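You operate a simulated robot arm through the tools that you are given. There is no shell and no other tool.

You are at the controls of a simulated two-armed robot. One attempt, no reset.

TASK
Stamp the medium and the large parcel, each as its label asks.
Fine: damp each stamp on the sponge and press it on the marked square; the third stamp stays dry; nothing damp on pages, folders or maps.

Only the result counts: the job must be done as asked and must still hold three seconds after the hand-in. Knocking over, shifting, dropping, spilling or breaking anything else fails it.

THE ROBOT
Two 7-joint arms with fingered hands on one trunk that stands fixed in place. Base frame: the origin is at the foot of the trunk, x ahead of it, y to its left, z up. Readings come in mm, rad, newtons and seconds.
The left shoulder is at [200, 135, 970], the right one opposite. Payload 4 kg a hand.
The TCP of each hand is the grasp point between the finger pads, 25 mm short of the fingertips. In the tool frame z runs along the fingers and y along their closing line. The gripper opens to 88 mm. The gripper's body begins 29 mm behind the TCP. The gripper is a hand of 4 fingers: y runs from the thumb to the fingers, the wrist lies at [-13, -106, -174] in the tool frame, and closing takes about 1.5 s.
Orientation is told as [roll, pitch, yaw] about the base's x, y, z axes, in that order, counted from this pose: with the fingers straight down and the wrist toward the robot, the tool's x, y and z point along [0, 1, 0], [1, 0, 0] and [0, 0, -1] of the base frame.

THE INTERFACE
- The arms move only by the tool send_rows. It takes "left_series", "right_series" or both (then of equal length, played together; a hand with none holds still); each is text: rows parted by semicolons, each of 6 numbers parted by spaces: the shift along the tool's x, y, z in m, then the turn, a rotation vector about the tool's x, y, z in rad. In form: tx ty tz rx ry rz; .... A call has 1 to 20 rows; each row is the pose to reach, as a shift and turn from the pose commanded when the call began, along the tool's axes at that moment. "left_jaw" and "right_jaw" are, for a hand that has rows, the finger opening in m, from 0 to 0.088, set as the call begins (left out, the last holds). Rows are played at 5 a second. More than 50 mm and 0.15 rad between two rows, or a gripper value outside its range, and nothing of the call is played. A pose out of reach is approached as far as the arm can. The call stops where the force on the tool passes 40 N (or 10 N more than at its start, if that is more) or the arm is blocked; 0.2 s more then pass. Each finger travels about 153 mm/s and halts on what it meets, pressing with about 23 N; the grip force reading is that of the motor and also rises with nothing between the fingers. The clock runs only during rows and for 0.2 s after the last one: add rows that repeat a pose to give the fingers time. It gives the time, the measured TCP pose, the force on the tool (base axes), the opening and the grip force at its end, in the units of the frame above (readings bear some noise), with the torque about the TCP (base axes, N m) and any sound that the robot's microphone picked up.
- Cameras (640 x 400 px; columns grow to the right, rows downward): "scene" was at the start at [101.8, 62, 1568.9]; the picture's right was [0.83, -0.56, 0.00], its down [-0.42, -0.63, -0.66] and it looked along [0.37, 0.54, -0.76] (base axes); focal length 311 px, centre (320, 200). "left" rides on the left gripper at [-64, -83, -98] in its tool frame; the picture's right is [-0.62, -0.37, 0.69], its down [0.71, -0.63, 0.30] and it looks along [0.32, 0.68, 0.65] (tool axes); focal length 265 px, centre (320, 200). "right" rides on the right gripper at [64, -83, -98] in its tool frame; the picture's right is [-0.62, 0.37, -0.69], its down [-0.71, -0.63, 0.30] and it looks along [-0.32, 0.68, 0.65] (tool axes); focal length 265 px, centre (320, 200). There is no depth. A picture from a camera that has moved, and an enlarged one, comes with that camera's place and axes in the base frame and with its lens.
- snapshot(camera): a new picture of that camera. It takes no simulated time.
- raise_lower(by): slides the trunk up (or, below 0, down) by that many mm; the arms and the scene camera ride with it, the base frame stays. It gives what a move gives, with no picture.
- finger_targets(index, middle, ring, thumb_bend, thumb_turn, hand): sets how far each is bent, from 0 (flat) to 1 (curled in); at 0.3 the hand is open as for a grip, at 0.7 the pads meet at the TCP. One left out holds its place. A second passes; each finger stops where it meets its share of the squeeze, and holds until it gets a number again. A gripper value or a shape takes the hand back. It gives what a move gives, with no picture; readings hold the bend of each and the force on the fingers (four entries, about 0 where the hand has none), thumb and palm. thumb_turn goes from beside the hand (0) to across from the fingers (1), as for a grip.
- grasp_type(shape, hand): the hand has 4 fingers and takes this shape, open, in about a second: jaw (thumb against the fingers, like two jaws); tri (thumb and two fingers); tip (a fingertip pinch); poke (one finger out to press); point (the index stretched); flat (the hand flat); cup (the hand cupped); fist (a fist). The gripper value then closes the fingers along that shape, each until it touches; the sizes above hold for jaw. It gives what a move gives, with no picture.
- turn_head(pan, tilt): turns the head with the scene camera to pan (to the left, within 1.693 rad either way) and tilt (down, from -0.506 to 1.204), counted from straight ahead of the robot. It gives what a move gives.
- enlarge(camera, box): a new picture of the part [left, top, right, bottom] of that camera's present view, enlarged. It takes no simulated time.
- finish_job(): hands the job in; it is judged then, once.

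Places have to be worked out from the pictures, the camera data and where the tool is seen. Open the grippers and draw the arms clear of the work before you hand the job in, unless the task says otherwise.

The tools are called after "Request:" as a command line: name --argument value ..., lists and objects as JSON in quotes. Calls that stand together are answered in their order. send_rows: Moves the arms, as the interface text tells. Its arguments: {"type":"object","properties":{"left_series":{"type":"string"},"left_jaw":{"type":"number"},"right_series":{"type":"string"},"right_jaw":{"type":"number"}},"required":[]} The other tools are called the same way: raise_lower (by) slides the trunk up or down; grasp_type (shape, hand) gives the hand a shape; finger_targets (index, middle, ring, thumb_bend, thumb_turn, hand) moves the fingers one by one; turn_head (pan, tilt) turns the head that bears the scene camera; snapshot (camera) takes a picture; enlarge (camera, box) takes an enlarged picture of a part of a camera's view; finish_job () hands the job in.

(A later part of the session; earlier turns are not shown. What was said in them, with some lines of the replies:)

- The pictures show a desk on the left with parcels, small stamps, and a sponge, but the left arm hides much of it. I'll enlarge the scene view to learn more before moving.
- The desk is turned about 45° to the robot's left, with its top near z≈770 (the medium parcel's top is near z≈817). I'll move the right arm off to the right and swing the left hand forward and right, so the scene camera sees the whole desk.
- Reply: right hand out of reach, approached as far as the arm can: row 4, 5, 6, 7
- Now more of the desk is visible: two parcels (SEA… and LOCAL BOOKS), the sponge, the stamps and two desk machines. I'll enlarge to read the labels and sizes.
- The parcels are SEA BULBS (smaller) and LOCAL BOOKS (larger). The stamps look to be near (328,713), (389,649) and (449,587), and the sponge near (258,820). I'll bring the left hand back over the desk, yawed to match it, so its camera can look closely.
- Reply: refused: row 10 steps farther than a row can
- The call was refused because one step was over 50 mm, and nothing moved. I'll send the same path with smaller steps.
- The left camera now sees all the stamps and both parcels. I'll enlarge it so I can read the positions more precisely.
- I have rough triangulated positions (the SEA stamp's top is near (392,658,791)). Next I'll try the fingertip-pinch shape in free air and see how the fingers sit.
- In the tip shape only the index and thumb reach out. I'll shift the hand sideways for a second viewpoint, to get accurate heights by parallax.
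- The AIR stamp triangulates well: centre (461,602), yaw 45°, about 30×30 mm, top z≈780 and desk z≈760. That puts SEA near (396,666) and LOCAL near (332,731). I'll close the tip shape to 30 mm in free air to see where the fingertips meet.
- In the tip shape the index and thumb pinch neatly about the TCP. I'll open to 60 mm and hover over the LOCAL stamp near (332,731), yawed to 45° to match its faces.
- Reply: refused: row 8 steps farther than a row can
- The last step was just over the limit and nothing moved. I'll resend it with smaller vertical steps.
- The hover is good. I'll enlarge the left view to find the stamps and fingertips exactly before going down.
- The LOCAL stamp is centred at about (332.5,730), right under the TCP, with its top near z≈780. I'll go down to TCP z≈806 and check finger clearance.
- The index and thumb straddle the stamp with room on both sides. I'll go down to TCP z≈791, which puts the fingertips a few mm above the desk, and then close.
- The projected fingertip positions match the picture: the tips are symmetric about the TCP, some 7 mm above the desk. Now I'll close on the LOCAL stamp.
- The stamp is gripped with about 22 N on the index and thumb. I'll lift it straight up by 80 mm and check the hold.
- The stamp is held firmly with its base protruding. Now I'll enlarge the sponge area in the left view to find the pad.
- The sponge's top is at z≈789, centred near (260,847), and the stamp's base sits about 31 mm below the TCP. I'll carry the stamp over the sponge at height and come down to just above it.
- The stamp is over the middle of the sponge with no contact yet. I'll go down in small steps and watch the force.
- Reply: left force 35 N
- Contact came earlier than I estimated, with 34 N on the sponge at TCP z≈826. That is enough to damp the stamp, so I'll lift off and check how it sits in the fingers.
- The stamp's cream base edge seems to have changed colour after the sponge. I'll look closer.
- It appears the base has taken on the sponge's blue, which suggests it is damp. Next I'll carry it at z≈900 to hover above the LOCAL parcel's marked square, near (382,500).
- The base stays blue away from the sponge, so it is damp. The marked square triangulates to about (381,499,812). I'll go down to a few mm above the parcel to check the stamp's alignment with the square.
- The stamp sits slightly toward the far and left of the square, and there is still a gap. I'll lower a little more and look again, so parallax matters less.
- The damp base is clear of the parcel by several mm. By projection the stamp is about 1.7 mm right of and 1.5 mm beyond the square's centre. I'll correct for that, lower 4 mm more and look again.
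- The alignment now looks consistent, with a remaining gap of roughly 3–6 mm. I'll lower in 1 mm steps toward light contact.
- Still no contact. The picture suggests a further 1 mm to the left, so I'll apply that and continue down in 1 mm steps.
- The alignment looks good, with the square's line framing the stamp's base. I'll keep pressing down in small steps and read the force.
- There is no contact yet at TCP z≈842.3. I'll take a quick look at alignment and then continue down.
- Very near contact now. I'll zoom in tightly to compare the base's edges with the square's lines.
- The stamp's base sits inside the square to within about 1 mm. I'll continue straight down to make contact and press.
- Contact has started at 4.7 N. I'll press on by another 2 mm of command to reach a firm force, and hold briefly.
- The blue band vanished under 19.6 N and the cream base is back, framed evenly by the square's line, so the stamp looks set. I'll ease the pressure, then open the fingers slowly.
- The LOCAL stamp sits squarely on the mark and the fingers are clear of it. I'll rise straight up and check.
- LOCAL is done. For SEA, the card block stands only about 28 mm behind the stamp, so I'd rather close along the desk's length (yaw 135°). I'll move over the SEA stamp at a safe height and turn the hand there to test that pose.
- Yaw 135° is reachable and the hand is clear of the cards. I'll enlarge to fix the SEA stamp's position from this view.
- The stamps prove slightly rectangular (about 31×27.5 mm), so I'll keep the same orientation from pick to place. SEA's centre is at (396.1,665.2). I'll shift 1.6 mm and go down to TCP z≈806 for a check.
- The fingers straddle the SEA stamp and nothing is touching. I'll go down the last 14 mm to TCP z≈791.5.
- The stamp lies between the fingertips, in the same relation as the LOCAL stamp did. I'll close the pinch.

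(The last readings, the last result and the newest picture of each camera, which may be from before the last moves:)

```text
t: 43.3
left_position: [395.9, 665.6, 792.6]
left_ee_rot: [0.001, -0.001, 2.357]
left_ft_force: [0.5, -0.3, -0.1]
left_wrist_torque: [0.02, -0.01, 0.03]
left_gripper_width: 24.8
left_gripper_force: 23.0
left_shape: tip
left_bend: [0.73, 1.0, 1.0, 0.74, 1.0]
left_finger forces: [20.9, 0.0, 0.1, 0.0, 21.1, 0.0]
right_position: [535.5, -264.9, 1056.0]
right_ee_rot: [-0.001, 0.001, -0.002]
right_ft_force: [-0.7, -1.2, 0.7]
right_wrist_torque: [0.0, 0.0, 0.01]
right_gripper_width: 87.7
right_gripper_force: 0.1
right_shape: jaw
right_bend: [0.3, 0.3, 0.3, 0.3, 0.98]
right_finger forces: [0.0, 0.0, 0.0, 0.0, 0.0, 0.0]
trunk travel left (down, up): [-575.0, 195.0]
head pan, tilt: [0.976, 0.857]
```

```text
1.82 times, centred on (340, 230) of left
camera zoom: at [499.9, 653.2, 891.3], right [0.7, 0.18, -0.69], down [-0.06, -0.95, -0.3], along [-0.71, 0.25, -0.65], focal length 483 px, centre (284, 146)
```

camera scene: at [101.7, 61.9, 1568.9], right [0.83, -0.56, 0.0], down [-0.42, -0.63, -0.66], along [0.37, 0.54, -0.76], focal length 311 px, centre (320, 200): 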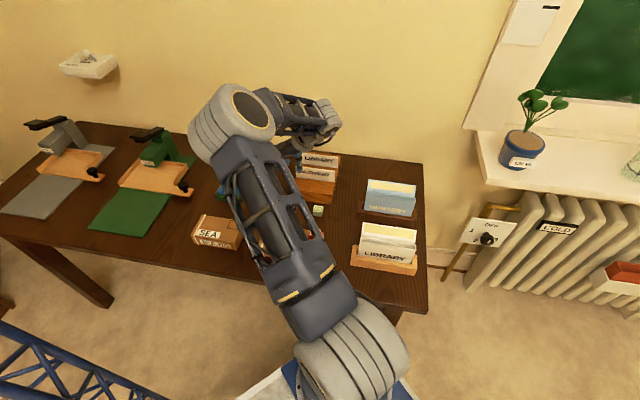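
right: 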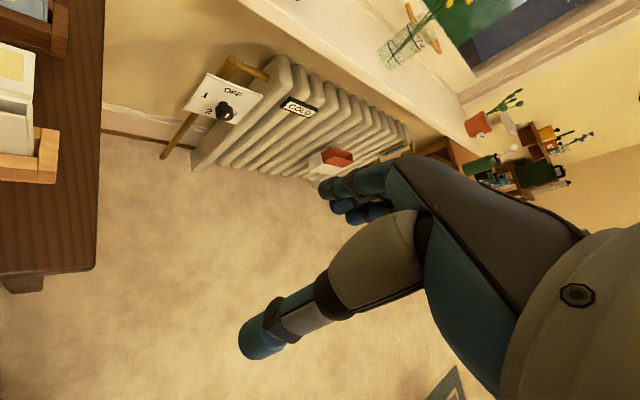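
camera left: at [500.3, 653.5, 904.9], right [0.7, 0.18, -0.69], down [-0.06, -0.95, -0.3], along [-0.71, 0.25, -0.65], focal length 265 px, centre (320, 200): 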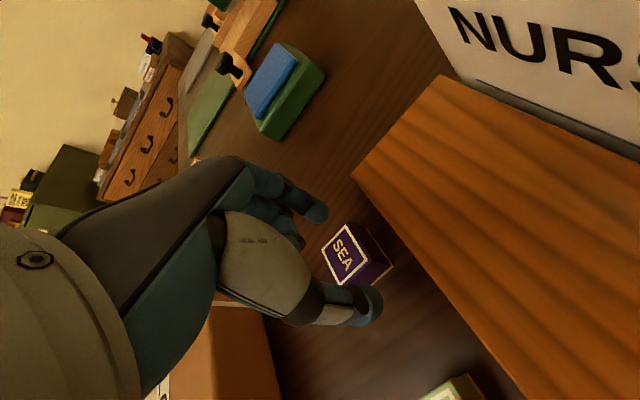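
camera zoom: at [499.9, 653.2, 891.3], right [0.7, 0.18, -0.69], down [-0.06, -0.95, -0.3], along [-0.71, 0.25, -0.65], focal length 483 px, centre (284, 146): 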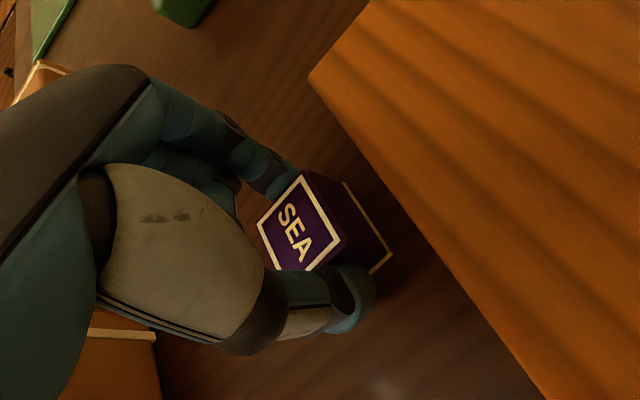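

It is gripped at about 21 N on both sides. I'll lift straight up, well clear of the card block.

Request:
send_rows --left_series "0 0 -0.008 0 0 0; 0 0 -0.02 0 0 0; 0 0 -0.05 0 0 0; 0 0 -0.08 0 0 0; 0 0 -0.11 0 0 0; 0 0 -0.12 0 0 0; 0 0 -0.12 0 0 0"

Request:
snapshot --camera "left"

Request:
snapshot --camera "scene"

```text
t: 44.9
left_position: [395.4, 667.6, 911.9]
left_ee_rot: [-0.001, 0.001, 2.357]
left_ft_force: [-0.1, -0.3, -0.4]
left_wrist_torque: [0.0, 0.01, 0.05]
left_gripper_width: 24.8
left_gripper_force: 22.6
left_shape: tip
left_bend: [0.73, 1.0, 1.0, 0.74, 1.0]
left_finger forces: [21.0, 0.0, 0.0, 0.1, 21.0, 0.0]
right_position: [535.8, -265.6, 1055.9]
right_ee_rot: [0.0, 0.001, 0.001]
right_ft_force: [-0.6, -0.4, -0.5]
right_wrist_torque: [-0.01, -0.02, 0.03]
right_gripper_width: 87.7
right_gripper_force: 0.0
right_shape: jaw
right_bend: [0.3, 0.3, 0.3, 0.3, 0.98]
right_finger forces: [0.0, 0.0, 0.0, 0.1, 0.1, 0.0]
trunk travel left (down, up): [-575.0, 195.0]
head pan, tilt: [0.976, 0.857]
```

```text
taken
camera left: at [499.6, 653.7, 1011.3], right [0.7, 0.18, -0.69], down [-0.06, -0.95, -0.3], along [-0.71, 0.25, -0.65], focal length 265 px, centre (320, 200)
```

left: 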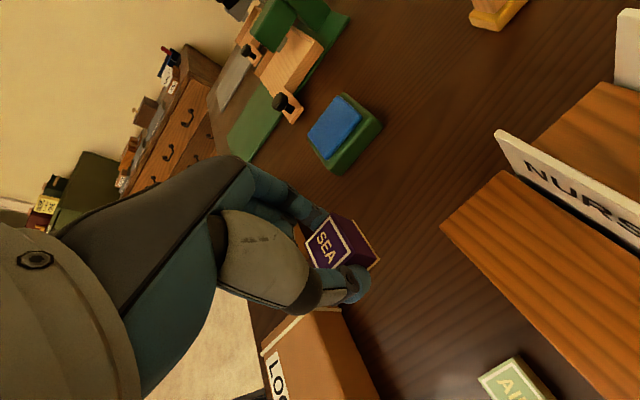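

```text
taken
camera scene: at [101.8, 62.0, 1568.9], right [0.83, -0.56, 0.0], down [-0.42, -0.63, -0.66], along [0.37, 0.54, -0.76], focal length 311 px, centre (320, 200)
```

scene: 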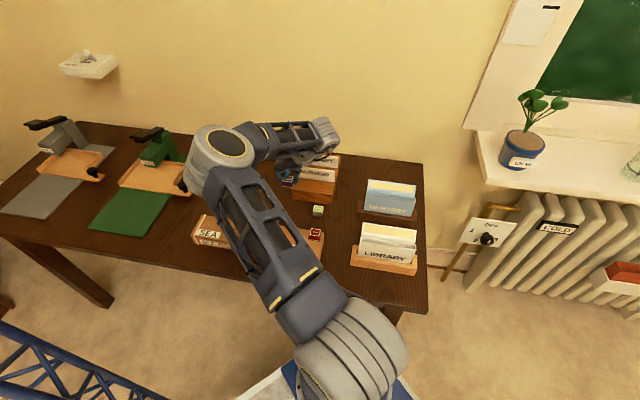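

SEA is lifted securely. I'll carry it at z≈911 to above the sponge and lower to about z≈832.

Request:
send_rows --left_series "-0.0058 0.0442 0 0 0 0; -0.0115 0.0884 0 0 0 0; -0.0173 0.1325 0 0 0 0; -0.023 0.1767 0 0 0 0; -0.0288 0.2209 0 0 0 0; -0.0288 0.2209 0.03 0 0 0; -0.0288 0.2209 0.06 0 0 0; -0.0288 0.2209 0.079 0 0 0; -0.0288 0.2209 0.079 0 0 0"

Request:
snapshot --camera "left"

Request:
snapshot --camera "scene"

```text
t: 46.9
left_position: [260.0, 842.2, 831.9]
left_ee_rot: [0.002, 0.0, 2.356]
left_ft_force: [0.3, -0.3, -0.8]
left_wrist_torque: [-0.01, -0.01, -0.01]
left_gripper_width: 24.7
left_gripper_force: 22.9
left_shape: tip
left_bend: [0.73, 1.0, 1.0, 0.74, 1.0]
left_finger forces: [21.0, 0.0, 0.1, 0.1, 21.0, 0.0]
right_position: [535.7, -265.3, 1055.9]
right_ee_rot: [0.0, 0.001, 0.0]
right_ft_force: [-0.2, -0.4, 0.2]
right_wrist_torque: [0.01, 0.02, 0.01]
right_gripper_width: 87.6
right_gripper_force: 0.0
right_shape: jaw
right_bend: [0.3, 0.3, 0.3, 0.3, 0.98]
right_finger forces: [0.1, 0.1, 0.0, 0.0, 0.1, 0.0]
trunk travel left (down, up): [-575.0, 195.0]
head pan, tilt: [0.976, 0.857]
```

```text
taken
camera left: at [364.4, 830.1, 931.7], right [0.7, 0.18, -0.69], down [-0.06, -0.95, -0.3], along [-0.71, 0.25, -0.65], focal length 265 px, centre (320, 200)
```

left: 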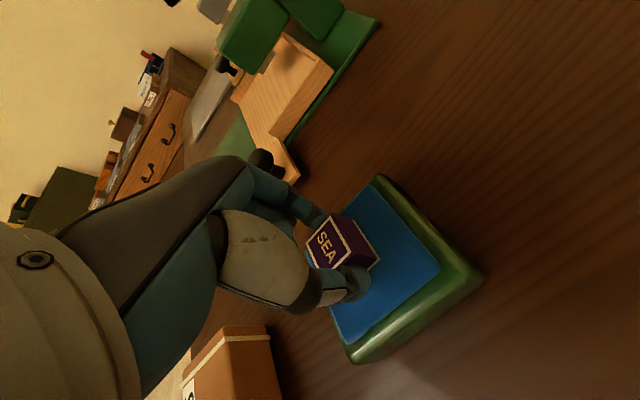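

```text
taken
camera scene: at [101.7, 62.0, 1568.9], right [0.83, -0.56, 0.0], down [-0.42, -0.63, -0.66], along [0.37, 0.54, -0.76], focal length 311 px, centre (320, 200)
```

scene: 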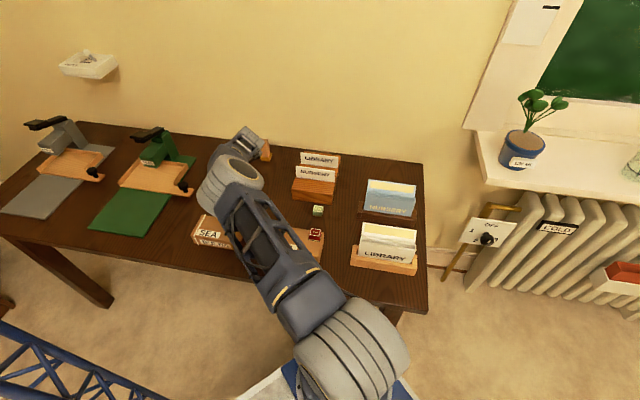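

The SEA stamp hovers over the sponge. I'll lower it gently in small steps until contact.

Request:
send_rows --left_series "0 0 0.001 0 0 0; 0 0 0.002 0 0 0; 0 0 0.003 0 0 0; 0 0 0.004 0 0 0; 0 0 0.004 0 0 0"

```text
t: 48.1
left_position: [261.6, 844.2, 829.1]
left_ee_rot: [0.0, 0.0, 2.356]
left_ft_force: [0.2, 0.1, 3.1]
left_wrist_torque: [0.05, 0.04, 0.0]
left_gripper_width: 25.2
left_gripper_force: 22.8
left_shape: tip
left_bend: [0.73, 1.0, 1.0, 0.74, 1.0]
left_finger forces: [21.4, 0.0, 0.0, 0.1, 22.2, 0.0]
right_position: [536.0, -266.4, 1056.8]
right_ee_rot: [0.001, 0.0, 0.0]
right_ft_force: [0.2, 0.9, -0.2]
right_wrist_torque: [0.0, -0.02, 0.04]
right_gripper_width: 87.8
right_gripper_force: 0.1
right_shape: jaw
right_bend: [0.3, 0.3, 0.3, 0.3, 0.98]
right_finger forces: [0.0, 0.0, 0.0, 0.0, 0.0, 0.0]
trunk travel left (down, up): [-575.0, 195.0]
head pan, tilt: [0.976, 0.857]
```

Contact has begun at 3 N. I'll press about 2 mm further for firm damping and hold briefly.

Request:
send_rows --left_series "0 0 0.0007 0 0 0; 0 0 0.0014 0 0 0; 0 0 0.002 0 0 0; 0 0 0.002 0 0 0; 0 0 0.002 0 0 0; 0 0 0.002 0 0 0"

Request:
enlarge --camera "left" --box '[290, 180, 410, 290]'

```text
t: 49.5
left_position: [260.4, 843.1, 828.1]
left_ee_rot: [-0.003, -0.002, 2.357]
left_ft_force: [2.4, 0.5, 16.8]
left_wrist_torque: [-0.03, -0.01, -0.03]
left_gripper_width: 26.0
left_gripper_force: 22.9
left_shape: tip
left_bend: [0.73, 1.0, 1.0, 0.74, 1.0]
left_finger forces: [23.6, 0.0, 0.0, 0.0, 25.2, 0.1]
right_position: [534.9, -265.2, 1055.8]
right_ee_rot: [0.0, -0.002, 0.001]
right_ft_force: [0.4, 0.4, 0.7]
right_wrist_torque: [0.02, 0.01, 0.02]
right_gripper_width: 87.7
right_gripper_force: 0.1
right_shape: jaw
right_bend: [0.3, 0.3, 0.3, 0.3, 0.98]
right_finger forces: [0.1, 0.0, 0.1, 0.1, 0.0, 0.0]
trunk travel left (down, up): [-575.0, 195.0]
head pan, tilt: [0.976, 0.857]
```

```text
3.64 times, centred on (350, 235) of left
camera zoom: at [364.5, 829.9, 927.1], right [0.7, 0.18, -0.69], down [-0.06, -0.95, -0.31], along [-0.71, 0.26, -0.65], focal length 965 px, centre (211, 73)
```

zoom: 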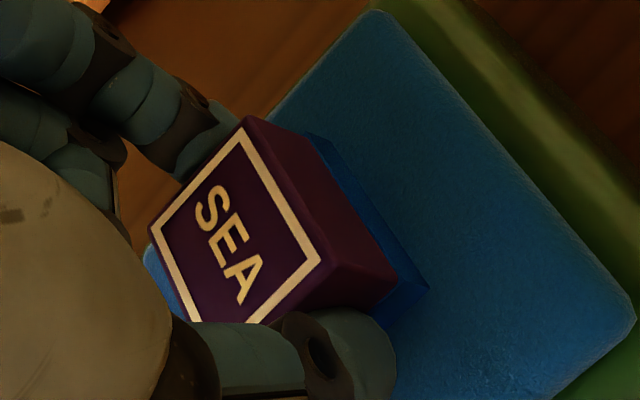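

The blue band shows the SEA stamp is damp (16.8 N press). I'll lift off and carry it to hover above the SEA parcel's marked square, near (200,673,806).

Request:
send_rows --left_series "0 0 -0.006 0 0 0; 0 0 -0.03 0 0 0; 0 0 -0.06 0 0 0; 0 0 -0.074 0 0 0; 0.0324 -0.0155 -0.074 0 0 0; 0.0647 -0.0311 -0.074 0 0 0; 0.0971 -0.0466 -0.074 0 0 0; 0.1294 -0.0622 -0.074 0 0 0; 0.1618 -0.0777 -0.074 0 0 0; 0.1618 -0.0777 -0.074 0 0 0"

Request:
snapshot --camera "left"

Request:
enlarge --camera "left" --box '[280, 170, 480, 370]'

Request:
snapshot --camera "scene"

```text
t: 51.7
left_position: [200.1, 672.8, 901.4]
left_ee_rot: [-0.001, -0.001, 2.357]
left_ft_force: [-0.4, 0.5, -0.8]
left_wrist_torque: [0.02, 0.0, 0.02]
left_gripper_width: 25.9
left_gripper_force: 23.1
left_shape: tip
left_bend: [0.73, 1.0, 1.0, 0.74, 1.0]
left_finger forces: [23.1, 0.0, 0.1, 0.0, 23.0, 0.1]
right_position: [537.4, -265.4, 1056.8]
right_ee_rot: [0.0, -0.001, -0.001]
right_ft_force: [0.9, 0.2, -0.1]
right_wrist_torque: [-0.01, -0.02, -0.01]
right_gripper_width: 87.7
right_gripper_force: 0.1
right_shape: jaw
right_bend: [0.3, 0.3, 0.3, 0.3, 0.98]
right_finger forces: [0.0, 0.1, 0.0, 0.0, 0.0, 0.1]
trunk travel left (down, up): [-575.0, 195.0]
head pan, tilt: [0.976, 0.857]
```

```text
taken
camera left: at [305.2, 659.8, 1001.0], right [0.7, 0.18, -0.69], down [-0.06, -0.95, -0.3], along [-0.71, 0.25, -0.65], focal length 265 px, centre (320, 200)
```

left: 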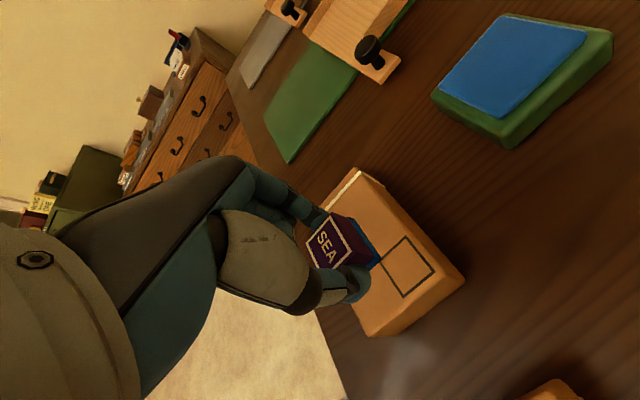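

```text
2.00 times, centred on (380, 270) of left
camera zoom: at [305.2, 659.8, 1001.0], right [0.7, 0.18, -0.69], down [-0.06, -0.95, -0.3], along [-0.71, 0.25, -0.65], focal length 531 px, centre (200, 60)
```

zoom: 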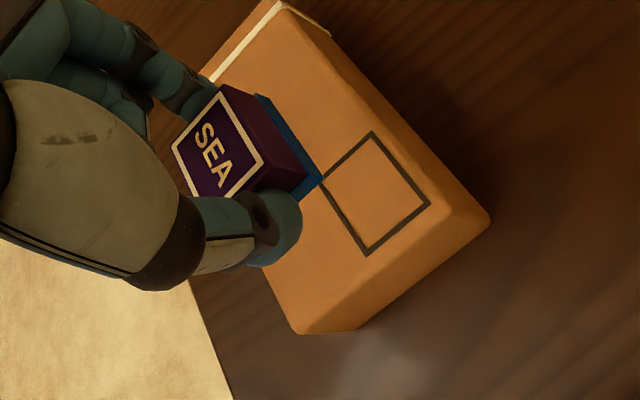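

```text
taken
camera scene: at [101.8, 62.1, 1568.9], right [0.83, -0.56, 0.0], down [-0.42, -0.63, -0.66], along [0.37, 0.54, -0.76], focal length 311 px, centre (320, 200)
```

scene: 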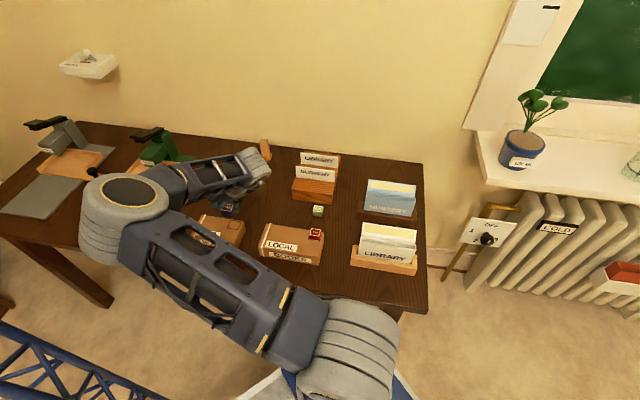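

The SEA parcel's square centres at about (201,675.4,804), with the same orientation as before. I'll shift slightly to match the stamp's place in the hand and lower to about 8 mm above.

Request:
send_rows --left_series "-0.0022 0.0018 0.02 0 0 0; -0.0022 0.0018 0.04 0 0 0; -0.0022 0.0018 0.055 0 0 0; -0.0022 0.0018 0.06 0 0 0; -0.0022 0.0018 0.06 0 0 0"

Request:
enlarge --camera "left" --box '[300, 180, 400, 280]'

Request:
snapshot --camera "left"

```text
t: 52.9
left_position: [200.7, 675.7, 840.1]
left_ee_rot: [0.0, 0.0, 2.354]
left_ft_force: [-0.8, 0.2, -0.4]
left_wrist_torque: [-0.01, 0.0, 0.01]
left_gripper_width: 25.8
left_gripper_force: 22.8
left_shape: tip
left_bend: [0.73, 1.0, 1.0, 0.74, 1.0]
left_finger forces: [23.0, 0.1, 0.0, 0.0, 23.0, 0.0]
right_position: [535.5, -266.0, 1055.3]
right_ee_rot: [-0.001, 0.001, -0.002]
right_ft_force: [0.2, -0.3, 0.2]
right_wrist_torque: [0.0, 0.02, 0.0]
right_gripper_width: 87.9
right_gripper_force: 0.0
right_shape: jaw
right_bend: [0.3, 0.3, 0.3, 0.3, 0.98]
right_finger forces: [0.0, 0.1, 0.1, 0.1, 0.1, 0.0]
trunk travel left (down, up): [-575.0, 195.0]
head pan, tilt: [0.976, 0.857]
```

```text
4.00 times, centred on (350, 230) of left
camera zoom: at [304.7, 663.3, 939.6], right [0.7, 0.18, -0.69], down [-0.06, -0.95, -0.3], along [-0.71, 0.25, -0.65], focal length 1062 px, centre (200, 80)
```

zoom: 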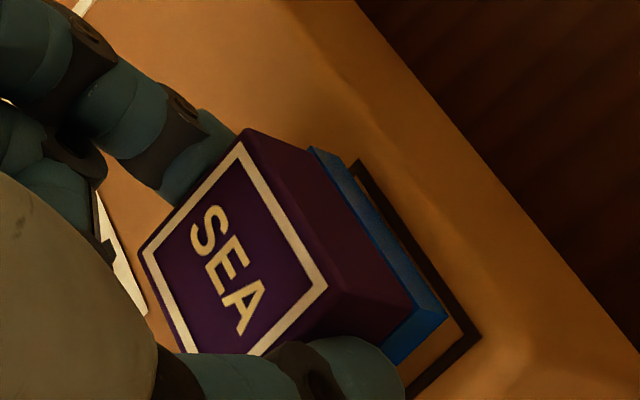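

```text
taken
camera left: at [304.7, 663.3, 939.6], right [0.7, 0.18, -0.69], down [-0.06, -0.95, -0.3], along [-0.71, 0.25, -0.65], focal length 265 px, centre (320, 200)
```

left: 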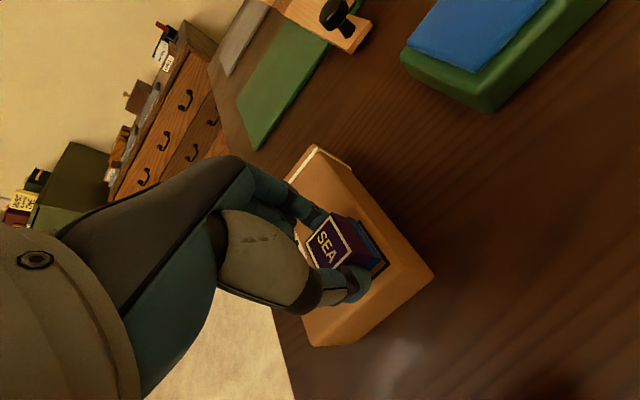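

The stamp looks about 1–1.5 mm toward the index side of the square's centre. I'll correct that and lower 3 mm more for another look.

Request:
send_rows --left_series "0 -0.0012 0.0015 0 0 0; 0 -0.0012 0.003 0 0 0; 0 -0.0012 0.003 0 0 0"

Request:
enlarge --camera "left" --box '[330, 200, 380, 275]'

```text
t: 53.7
left_position: [201.1, 675.3, 837.1]
left_ee_rot: [0.0, 0.0, 2.357]
left_ft_force: [-0.2, 1.0, 1.2]
left_wrist_torque: [0.0, 0.02, -0.01]
left_gripper_width: 25.6
left_gripper_force: 22.8
left_shape: tip
left_bend: [0.73, 1.0, 1.0, 0.74, 1.0]
left_finger forces: [23.0, 0.1, 0.0, 0.1, 23.1, 0.1]
right_position: [536.0, -264.5, 1057.0]
right_ee_rot: [-0.002, 0.001, 0.0]
right_ft_force: [-0.2, 0.1, -0.2]
right_wrist_torque: [0.01, -0.02, 0.01]
right_gripper_width: 87.8
right_gripper_force: 0.1
right_shape: jaw
right_bend: [0.3, 0.3, 0.3, 0.3, 0.98]
right_finger forces: [0.1, 0.0, 0.1, 0.1, 0.0, 0.0]
trunk travel left (down, up): [-575.0, 195.0]
head pan, tilt: [0.976, 0.857]
```

```text
5.33 times, centred on (355, 238) of left
camera zoom: at [305.7, 662.6, 936.8], right [0.7, 0.18, -0.69], down [-0.06, -0.95, -0.3], along [-0.71, 0.25, -0.65], focal length 1416 px, centre (133, 0)
```

zoom: 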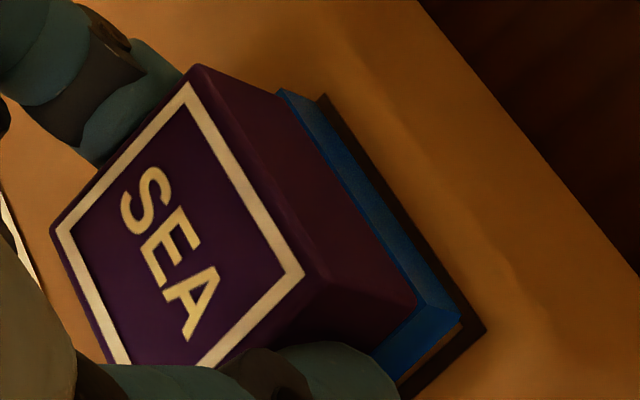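

The alignment is now within about 1 mm on each side. I'll lower in half-millimetre steps toward contact.

Request:
send_rows --left_series "0 0 0.0005 0 0 0; 0 0 0.001 0 0 0; 0 0 0.0015 0 0 0; 0 0 0.0015 0 0 0"

Request:
enlarge --camera "left" --box '[330, 200, 380, 275]'

```text
t: 54.7
left_position: [202.4, 675.7, 836.3]
left_ee_rot: [-0.001, -0.002, 2.356]
left_ft_force: [0.8, -0.1, 8.6]
left_wrist_torque: [-0.02, -0.01, 0.02]
left_gripper_width: 25.9
left_gripper_force: 22.8
left_shape: tip
left_bend: [0.73, 1.0, 1.0, 0.74, 1.0]
left_finger forces: [23.2, 0.1, 0.0, 0.0, 24.0, 0.0]
right_position: [535.5, -265.8, 1055.8]
right_ee_rot: [0.001, 0.0, 0.001]
right_ft_force: [0.2, -0.6, 0.3]
right_wrist_torque: [0.04, 0.0, -0.01]
right_gripper_width: 87.8
right_gripper_force: 0.1
right_shape: jaw
right_bend: [0.3, 0.3, 0.3, 0.3, 0.98]
right_finger forces: [0.0, 0.0, 0.1, 0.0, 0.0, 0.0]
trunk travel left (down, up): [-575.0, 195.0]
head pan, tilt: [0.976, 0.857]
```

```text
5.33 times, centred on (355, 238) of left
camera zoom: at [305.9, 662.6, 936.0], right [0.7, 0.18, -0.69], down [-0.06, -0.95, -0.31], along [-0.71, 0.26, -0.65], focal length 1416 px, centre (133, 0)
```

zoom: 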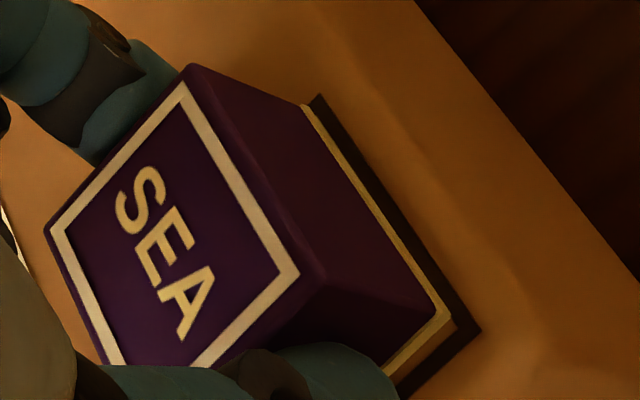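

The stamp touched at 8.6 N and has set: the cream base is back and it lies within the square's lines. I'll press a bit more firmly, as I did with LOCAL, and hold.

Request:
send_rows --left_series "0 0 0.0006 0 0 0; 0 0 0.0012 0 0 0; 0 0 0.0014 0 0 0; 0 0 0.0014 0 0 0; 0 0 0.0014 0 0 0; 0 0 0.0014 0 0 0"

Request:
send_rows --left_series "0 0 -0.001 0 0 0; 0 0 -0.0018 0 0 0; 0 0 -0.002 0 0 0; 0 0 -0.002 0 0 0"

```text
t: 56.1
left_position: [201.1, 676.1, 835.5]
left_ee_rot: [-0.002, -0.001, 2.358]
left_ft_force: [0.6, -0.4, 19.7]
left_wrist_torque: [0.0, -0.02, 0.03]
left_gripper_width: 26.2
left_gripper_force: 22.9
left_shape: tip
left_bend: [0.73, 1.0, 1.0, 0.74, 1.0]
left_finger forces: [24.5, 0.0, 0.0, 0.1, 25.5, 0.1]
right_position: [533.9, -266.5, 1054.7]
right_ee_rot: [0.0, 0.0, 0.0]
right_ft_force: [0.0, -1.1, 0.3]
right_wrist_torque: [-0.04, 0.02, 0.0]
right_gripper_width: 87.7
right_gripper_force: 0.1
right_shape: jaw
right_bend: [0.3, 0.3, 0.3, 0.3, 0.98]
right_finger forces: [0.0, 0.0, 0.0, 0.1, 0.1, 0.0]
trunk travel left (down, up): [-575.0, 195.0]
head pan, tilt: [0.976, 0.857]
```

```text
t: 57.1
left_position: [200.9, 675.3, 836.4]
left_ee_rot: [-0.001, 0.001, 2.356]
left_ft_force: [-0.3, 1.1, 9.1]
left_wrist_torque: [0.01, 0.05, 0.0]
left_gripper_width: 26.0
left_gripper_force: 22.8
left_shape: tip
left_bend: [0.73, 1.0, 1.0, 0.74, 1.0]
left_finger forces: [24.7, 0.0, 0.0, 0.0, 23.6, 0.0]
right_position: [535.9, -265.1, 1055.1]
right_ee_rot: [0.0, 0.001, 0.001]
right_ft_force: [-0.4, 0.1, 0.7]
right_wrist_torque: [0.01, 0.0, 0.02]
right_gripper_width: 87.6
right_gripper_force: 0.1
right_shape: jaw
right_bend: [0.3, 0.3, 0.3, 0.3, 0.98]
right_finger forces: [0.0, 0.1, 0.0, 0.1, 0.0, 0.0]
trunk travel left (down, up): [-575.0, 195.0]
head pan, tilt: [0.976, 0.857]
```

It was pressed to 19.7 N and then eased. I'll open the fingers in place to release the stamp.

Request:
send_rows --left_series "0 0 0 0 0 0; 0 0 0 0 0 0; 0 0 0 0 0 0; 0 0 0 0 0 0; 0 0 0 0 0 0; 0 0 0 0 0 0; 0 0 0 0 0 0; 0 0 0 0 0 0" --left_jaw 0.06

Request:
enlarge --camera "left" --box '[270, 170, 430, 330]'

```text
t: 58.9
left_position: [202.5, 676.5, 836.0]
left_ee_rot: [0.0, 0.002, 2.356]
left_ft_force: [-0.2, 0.2, 0.4]
left_wrist_torque: [-0.02, -0.04, 0.03]
left_gripper_width: 59.6
left_gripper_force: 0.1
left_shape: tip
left_bend: [0.29, 0.98, 0.99, 0.6, 1.0]
left_finger forces: [0.1, 0.1, 0.1, 0.0, 0.1, 0.1]
right_position: [536.0, -266.2, 1055.6]
right_ee_rot: [0.001, 0.0, 0.001]
right_ft_force: [1.5, -0.5, 0.0]
right_wrist_torque: [-0.01, -0.02, 0.01]
right_gripper_width: 87.8
right_gripper_force: 0.1
right_shape: jaw
right_bend: [0.3, 0.3, 0.3, 0.3, 0.98]
right_finger forces: [0.1, 0.0, 0.0, 0.0, 0.0, 0.1]
trunk travel left (down, up): [-575.0, 195.0]
head pan, tilt: [0.976, 0.857]
```

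```text
2.50 times, centred on (350, 250) of left
camera zoom: at [306.1, 662.7, 936.0], right [0.7, 0.18, -0.69], down [-0.06, -0.95, -0.3], along [-0.71, 0.25, -0.65], focal length 664 px, centre (245, 75)
```

zoom: 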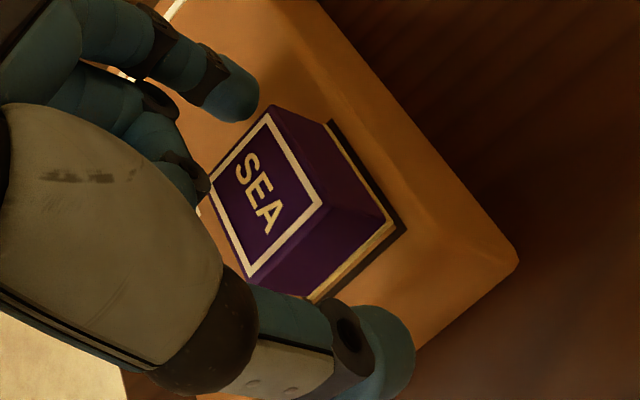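

The SEA stamp stays on its square and the fingers are clear. I'll rise straight up and check both parcels.

Request:
send_rows --left_series "0 0 -0.01 0 0 0; 0 0 -0.03 0 0 0; 0 0 -0.06 0 0 0; 0 0 -0.1 0 0 0; 0 0 -0.14 0 0 0; 0 0 -0.18 0 0 0; 0 0 -0.2 0 0 0; 0 0 -0.2 0 0 0"

Request:
snapshot --camera "left"

Request:
enlarge --camera "left" --box '[360, 200, 560, 360]'

Request:
snapshot --camera "scene"

```text
t: 60.7
left_position: [202.4, 675.7, 1038.8]
left_ee_rot: [0.001, 0.001, 2.357]
left_ft_force: [0.3, 0.2, -0.8]
left_wrist_torque: [0.0, 0.01, 0.01]
left_gripper_width: 59.9
left_gripper_force: 0.0
left_shape: tip
left_bend: [0.29, 0.98, 0.99, 0.6, 1.0]
left_finger forces: [0.1, 0.0, 0.0, 0.0, 0.0, 0.0]
right_position: [535.7, -265.6, 1056.0]
right_ee_rot: [0.0, 0.0, 0.0]
right_ft_force: [0.6, 0.0, 0.2]
right_wrist_torque: [0.01, -0.02, 0.0]
right_gripper_width: 87.7
right_gripper_force: 0.1
right_shape: jaw
right_bend: [0.3, 0.3, 0.3, 0.3, 0.98]
right_finger forces: [0.0, 0.1, 0.1, 0.0, 0.0, 0.1]
trunk travel left (down, up): [-575.0, 195.0]
head pan, tilt: [0.976, 0.857]
```

```text
taken
camera left: at [306.3, 662.7, 1136.8], right [0.7, 0.18, -0.69], down [-0.06, -0.95, -0.3], along [-0.71, 0.25, -0.65], focal length 265 px, centre (320, 200)
```

left: 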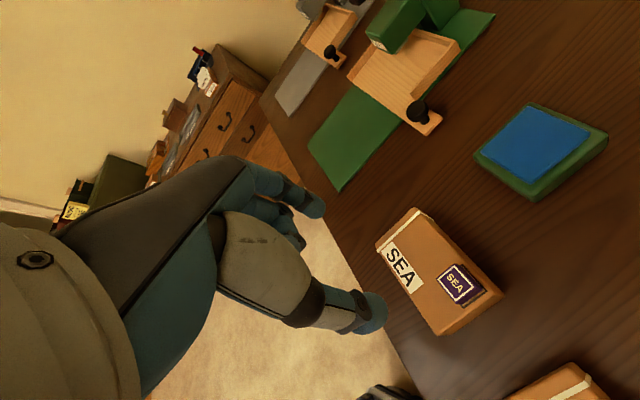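

```text
2.50 times, centred on (460, 280) of left
camera zoom: at [306.3, 662.7, 1136.8], right [0.7, 0.18, -0.69], down [-0.06, -0.95, -0.3], along [-0.71, 0.25, -0.65], focal length 664 px, centre (-30, 0)
```

zoom: 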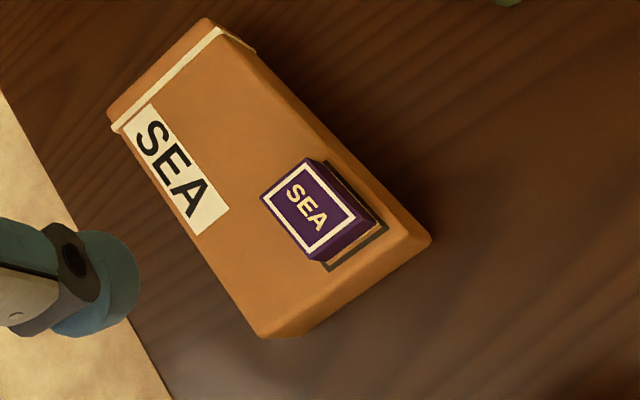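

```text
taken
camera scene: at [101.8, 62.0, 1568.9], right [0.83, -0.56, 0.0], down [-0.42, -0.63, -0.66], along [0.37, 0.54, -0.76], focal length 311 px, centre (320, 200)
```

scene: 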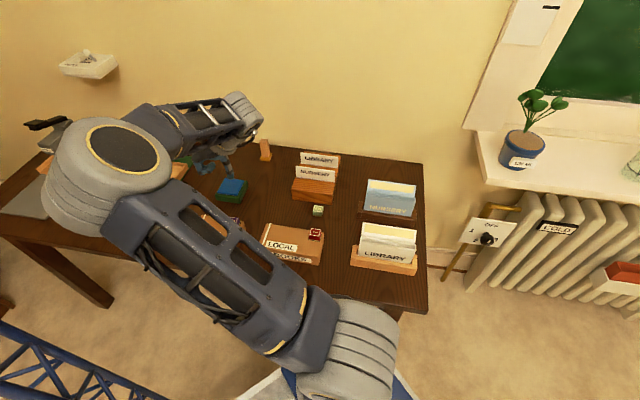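

Both stamps sit on their marked squares. I'll raise and draw the left arm back to near its starting pose, then look the whole desk over.

Request:
send_rows --left_series "0 -0.01 -0.03 0 0 0.13; -0.001 -0.03 -0.05 0 0 0.265; -0.002 -0.05 -0.06 0 0 0.4; -0.003 -0.07 -0.06 0 0 0.53; -0.004 -0.09 -0.06 0 0 0.66; -0.005 -0.11 -0.06 0 0 0.79; -0.006 -0.13 -0.06 0 0 0.92; -0.007 -0.15 -0.06 0 0 1.05; -0.008 -0.17 -0.06 0 0 1.18; -0.009 -0.19 -0.06 0 0 1.31; -0.01 -0.21 -0.06 0 0 1.44; -0.011 -0.23 -0.06 0 0 1.57; -0.012 -0.25 -0.06 0 0 1.7; -0.013 -0.27 -0.06 0 0 1.83; -0.014 -0.285 -0.06 0 0 1.96; -0.015 -0.3 -0.05 0 0 2.09; -0.0155 -0.312 -0.04 0 0 2.22; -0.0156 -0.321 -0.03 0 0 2.35; -0.0156 -0.321 -0.02 0 0 2.356"

Request:
snapshot --camera "scene"

Request:
snapshot --camera "left"

```text
t: 64.7
left_position: [450.4, 439.8, 1057.3]
left_ee_rot: [0.001, 0.001, 0.006]
left_ft_force: [0.4, 0.3, 0.0]
left_wrist_torque: [-0.02, -0.02, 0.0]
left_gripper_width: 59.7
left_gripper_force: 0.1
left_shape: tip
left_bend: [0.29, 0.98, 0.99, 0.6, 1.0]
left_finger forces: [0.0, 0.0, 0.0, 0.0, 0.0, 0.0]
left hand out of reach, approached as far as the arm can: row 18, 19
right_position: [536.0, -265.7, 1056.0]
right_ee_rot: [0.0, 0.001, -0.001]
right_ft_force: [0.4, 0.7, -0.3]
right_wrist_torque: [0.0, 0.0, 0.01]
right_gripper_width: 87.8
right_gripper_force: 0.1
right_shape: jaw
right_bend: [0.3, 0.3, 0.3, 0.3, 0.98]
right_finger forces: [0.1, 0.1, 0.0, 0.0, 0.0, 0.0]
trunk travel left (down, up): [-575.0, 195.0]
head pan, tilt: [0.976, 0.857]
```

```text
taken
camera scene: at [101.7, 62.0, 1568.9], right [0.83, -0.56, 0.0], down [-0.42, -0.63, -0.66], along [0.37, 0.54, -0.76], focal length 311 px, centre (320, 200)
```

scene: 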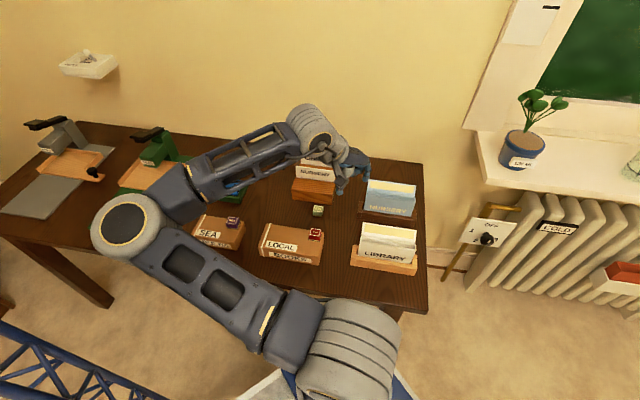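

```text
taken
camera left: at [367.8, 374.4, 1156.8], right [-0.37, -0.62, -0.69], down [-0.63, 0.71, -0.3], along [0.68, 0.33, -0.65], focal length 265 px, centre (320, 200)
```

left: 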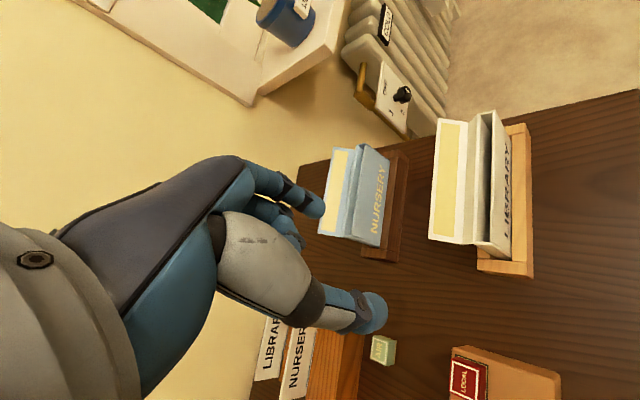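

Both parcels carry their stamps. The hand is open but still over the desk, so I'll move it up and forward, clear of the work, and open it fully.

Request:
send_rows --left_series "0 0 -0.035 0 0 0; -0.03 0.02 -0.065 0 0 0; -0.06 0.045 -0.075 0 0 0; -0.09 0.07 -0.085 0 0 0; -0.12 0.1 -0.095 0 0 0; -0.15 0.13 -0.1 0 0 0; -0.17 0.16 -0.1 0 0 0; -0.18 0.19 -0.1 0 0 0; -0.18 0.22 -0.1 0 0 0; -0.18 0.22 -0.1 0 0 0" --left_jaw 0.088

Request:
snapshot --camera "scene"

Request:
enlarge --camera "scene" --box '[170, 130, 350, 280]'

```text
t: 66.9
left_position: [670.6, 259.1, 1156.1]
left_ee_rot: [0.001, 0.0, -0.002]
left_ft_force: [-0.2, 0.0, 0.0]
left_wrist_torque: [0.0, 0.0, 0.01]
left_gripper_width: 87.8
left_gripper_force: 0.0
left_shape: tip
left_bend: [0.3, 0.98, 0.99, 0.3, 0.98]
left_finger forces: [0.0, 0.0, 0.0, 0.0, 0.0, 0.0]
right_position: [536.0, -265.7, 1056.2]
right_ee_rot: [0.001, -0.001, 0.0]
right_ft_force: [-0.5, -0.4, -0.3]
right_wrist_torque: [0.01, 0.01, 0.01]
right_gripper_width: 87.7
right_gripper_force: 0.0
right_shape: jaw
right_bend: [0.3, 0.3, 0.3, 0.3, 0.98]
right_finger forces: [0.0, 0.1, 0.0, 0.0, 0.0, 0.0]
trunk travel left (down, up): [-575.0, 195.0]
head pan, tilt: [0.976, 0.857]
```

```text
taken
camera scene: at [101.7, 61.9, 1568.9], right [0.83, -0.56, 0.0], down [-0.42, -0.63, -0.66], along [0.37, 0.54, -0.76], focal length 311 px, centre (320, 200)
```

scene: 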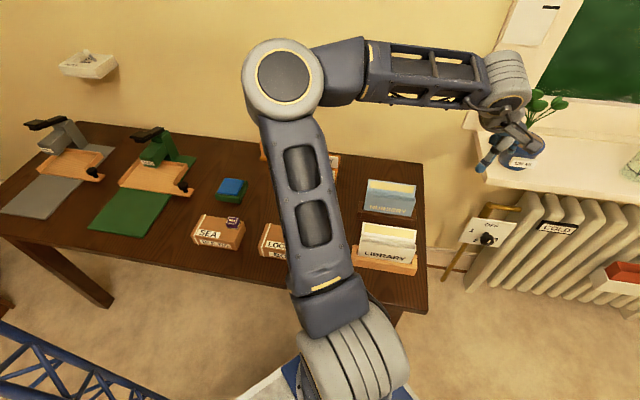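

```text
2.67 times, centred on (260, 205) of scene
camera zoom: at [101.7, 61.9, 1568.9], right [0.83, -0.56, 0.0], down [-0.42, -0.63, -0.66], along [0.37, 0.54, -0.76], focal length 828 px, centre (480, 187)
```

zoom: 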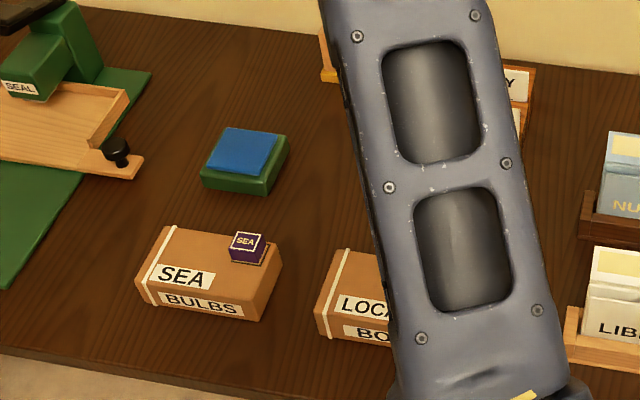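

Everything is in place. Before handing in I'll pan the head around to be sure there isn't another parcel that would change which ones are "medium" and "large".

Request:
turn_head --pan 1.65 --tilt 0.7

Request:
snapshot --camera "scene"

Request:
turn_head --pan 0.1 --tilt 0.6

Request:
snapshot --camera "scene"

Request:
turn_head --pan -1.2 --tilt 0.6

Request:
snapshot --camera "scene"

```text
t: 68.0
left_position: [670.7, 259.1, 1157.5]
left_ee_rot: [0.0, 0.001, 0.0]
left_ft_force: [-0.6, 0.0, 1.0]
left_wrist_torque: [0.0, -0.01, 0.04]
left_gripper_width: 87.9
left_gripper_force: 0.0
left_shape: tip
left_bend: [0.3, 0.98, 0.99, 0.3, 0.98]
left_finger forces: [0.0, 0.1, 0.1, 0.0, 0.1, 0.1]
right_position: [535.9, -265.3, 1056.5]
right_ee_rot: [-0.001, -0.002, 0.0]
right_ft_force: [1.4, 0.2, -0.6]
right_wrist_torque: [0.02, 0.0, 0.03]
right_gripper_width: 87.9
right_gripper_force: 0.0
right_shape: jaw
right_bend: [0.3, 0.3, 0.3, 0.3, 0.98]
right_finger forces: [0.1, 0.0, 0.1, 0.0, 0.0, 0.1]
trunk travel left (down, up): [-575.0, 195.0]
head pan, tilt: [1.649, 0.7]
```

```text
taken
camera scene: at [51.5, 82.2, 1581.7], right [1.0, 0.08, 0.0], down [0.05, -0.64, -0.76], along [-0.06, 0.76, -0.64], focal length 311 px, centre (320, 200)
```

scene: 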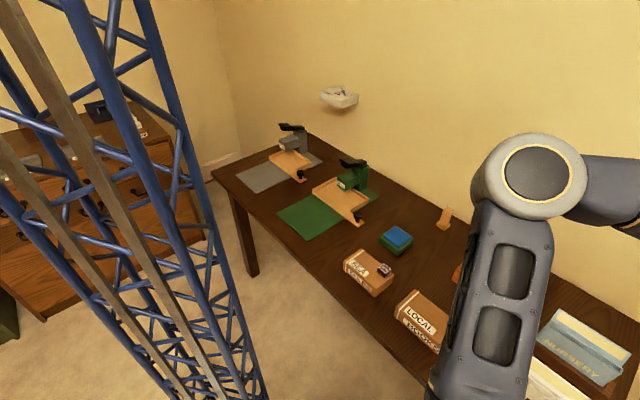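

```text
t: 69.6
left_position: [671.4, 260.3, 1157.0]
left_ee_rot: [0.0, -0.001, 0.001]
left_ft_force: [-0.3, 0.1, -0.3]
left_wrist_torque: [0.0, 0.02, 0.0]
left_gripper_width: 88.0
left_gripper_force: 0.1
left_shape: tip
left_bend: [0.3, 0.98, 0.99, 0.3, 0.98]
left_finger forces: [0.0, 0.0, 0.0, 0.1, 0.0, 0.0]
right_position: [535.5, -266.0, 1055.7]
right_ee_rot: [0.002, 0.001, 0.0]
right_ft_force: [0.5, -0.2, 0.7]
right_wrist_torque: [0.04, 0.02, -0.01]
right_gripper_width: 87.8
right_gripper_force: 0.1
right_shape: jaw
right_bend: [0.3, 0.3, 0.3, 0.3, 0.98]
right_finger forces: [0.1, 0.0, 0.1, 0.0, 0.1, 0.1]
trunk travel left (down, up): [-575.0, 195.0]
head pan, tilt: [0.099, 0.6]
```

```text
taken
camera scene: at [146.1, 6.3, 1590.3], right [0.1, -0.99, 0.0], down [-0.56, -0.06, -0.82], along [0.82, 0.08, -0.57], focal length 311 px, centre (320, 200)
```

scene: 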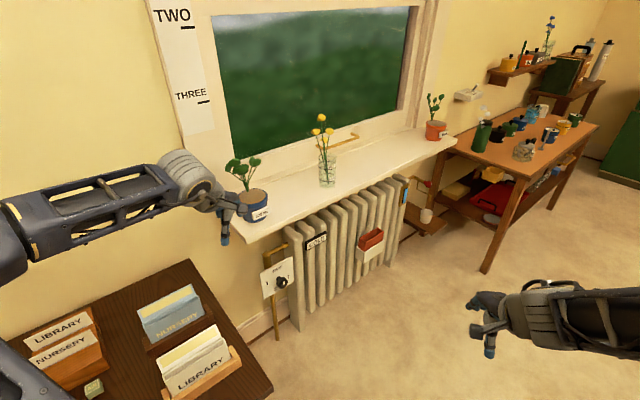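

```text
t: 71.0
left_position: [670.7, 259.6, 1156.8]
left_ee_rot: [0.0, -0.001, 0.001]
left_ft_force: [1.3, -0.4, -0.1]
left_wrist_torque: [0.0, 0.04, 0.01]
left_gripper_width: 87.7
left_gripper_force: 0.0
left_shape: tip
left_bend: [0.3, 0.98, 0.99, 0.3, 0.98]
left_finger forces: [0.1, 0.0, 0.0, 0.1, 0.0, 0.0]
right_position: [536.1, -265.9, 1056.3]
right_ee_rot: [-0.002, 0.001, 0.0]
right_ft_force: [1.3, -0.9, 0.7]
right_wrist_torque: [0.0, -0.01, 0.0]
right_gripper_width: 87.7
right_gripper_force: 0.2
right_shape: jaw
right_bend: [0.3, 0.3, 0.3, 0.3, 0.98]
right_finger forces: [0.0, 0.1, 0.0, 0.0, 0.1, 0.0]
trunk travel left (down, up): [-575.0, 195.0]
head pan, tilt: [-1.201, 0.6]
```

```text
taken
camera scene: at [90.1, -84.9, 1590.3], right [-0.93, -0.36, 0.0], down [-0.2, 0.53, -0.83], along [0.3, -0.77, -0.56], focal length 311 px, centre (320, 200)
```

scene: 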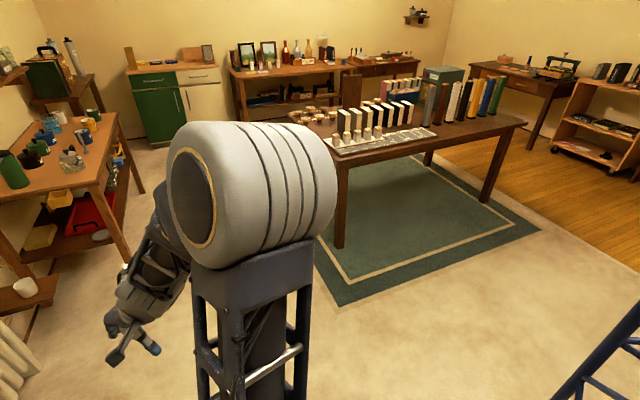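

There are no other parcels in the room, so SEA BULBS is the medium one and LOCAL BOOKS the large one. I'll return the hand to its plain open shape and the head to its first direction, and take one last look.

Request:
grasp_type --hand "left" --shape "jaw"

Request:
turn_head --pan 0.75 --tilt 0.95

Request:
snapshot --camera "scene"

```text
t: 72.0
left_position: [671.5, 259.3, 1157.1]
left_ee_rot: [0.0, -0.001, 0.0]
left_ft_force: [0.0, -0.5, -0.3]
left_wrist_torque: [0.02, 0.0, -0.04]
left_gripper_width: 88.0
left_gripper_force: 0.0
left_shape: jaw
left_bend: [0.3, 0.3, 0.3, 0.3, 0.98]
left_finger forces: [0.0, 0.1, 0.0, 0.0, 0.0, 0.0]
right_position: [536.2, -264.8, 1055.6]
right_ee_rot: [0.002, 0.0, -0.001]
right_ft_force: [-0.3, -0.2, 0.7]
right_wrist_torque: [0.01, 0.01, 0.0]
right_gripper_width: 87.8
right_gripper_force: 0.1
right_shape: jaw
right_bend: [0.3, 0.3, 0.3, 0.3, 0.98]
right_finger forces: [0.0, 0.0, 0.0, 0.0, 0.0, 0.0]
trunk travel left (down, up): [-575.0, 195.0]
head pan, tilt: [-1.201, 0.6]
```

```text
t: 73.8
left_position: [672.3, 257.9, 1156.4]
left_ee_rot: [0.0, 0.002, -0.001]
left_ft_force: [0.5, 0.4, 0.0]
left_wrist_torque: [0.0, 0.02, 0.02]
left_gripper_width: 87.7
left_gripper_force: 0.0
left_shape: jaw
left_bend: [0.3, 0.3, 0.3, 0.3, 0.98]
left_finger forces: [0.1, 0.0, 0.0, 0.0, 0.0, 0.1]
right_position: [535.8, -266.6, 1056.3]
right_ee_rot: [0.0, -0.001, 0.001]
right_ft_force: [0.5, 0.0, 0.8]
right_wrist_torque: [0.01, 0.0, -0.02]
right_gripper_width: 87.8
right_gripper_force: 0.1
right_shape: jaw
right_bend: [0.3, 0.3, 0.3, 0.3, 0.98]
right_finger forces: [0.0, 0.1, 0.1, 0.0, 0.0, 0.0]
trunk travel left (down, up): [-575.0, 195.0]
head pan, tilt: [0.75, 0.949]
```

```text
taken
camera scene: at [111.3, 47.1, 1561.9], right [0.68, -0.73, 0.0], down [-0.59, -0.55, -0.58], along [0.43, 0.4, -0.81], focal length 311 px, centre (320, 200)
```

scene: 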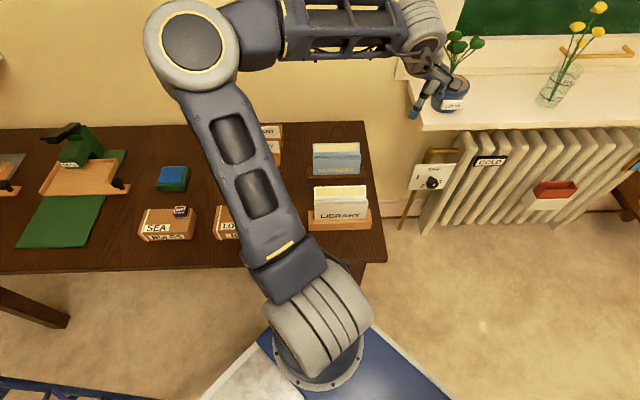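

The arms are clear and the hands open. The LOCAL and SEA stamps are set on their parcels' squares, the AIR stamp was never touched, and everything else is where it was. I'm handing the job in.

Request:
finish_job

```text
The job is handed in.
```

I stamped both parcels and handed the job in; I haven't seen the judge's result.

- **Large parcel (LOCAL BOOKS):** the LOCAL stamp was damped on the sponge and pressed onto its marked square at about 20 N. It sits inside the lines.
- **Medium parcel (SEA BULBS):** the SEA stamp was damped and pressed the same way. It is on its marked square but about 1.5 mm off centre, with one edge at the square's outer line.
- **Third stamp (AIR):** I never touched it, so it is still dry.

Nothing damp touched any pages, folders or maps. I saw nothing else on the desk moved or knocked over. I looked around the room and found no third parcel, so I took the smaller of the two as the medium one. Both arms are clear of the work with the hands open.
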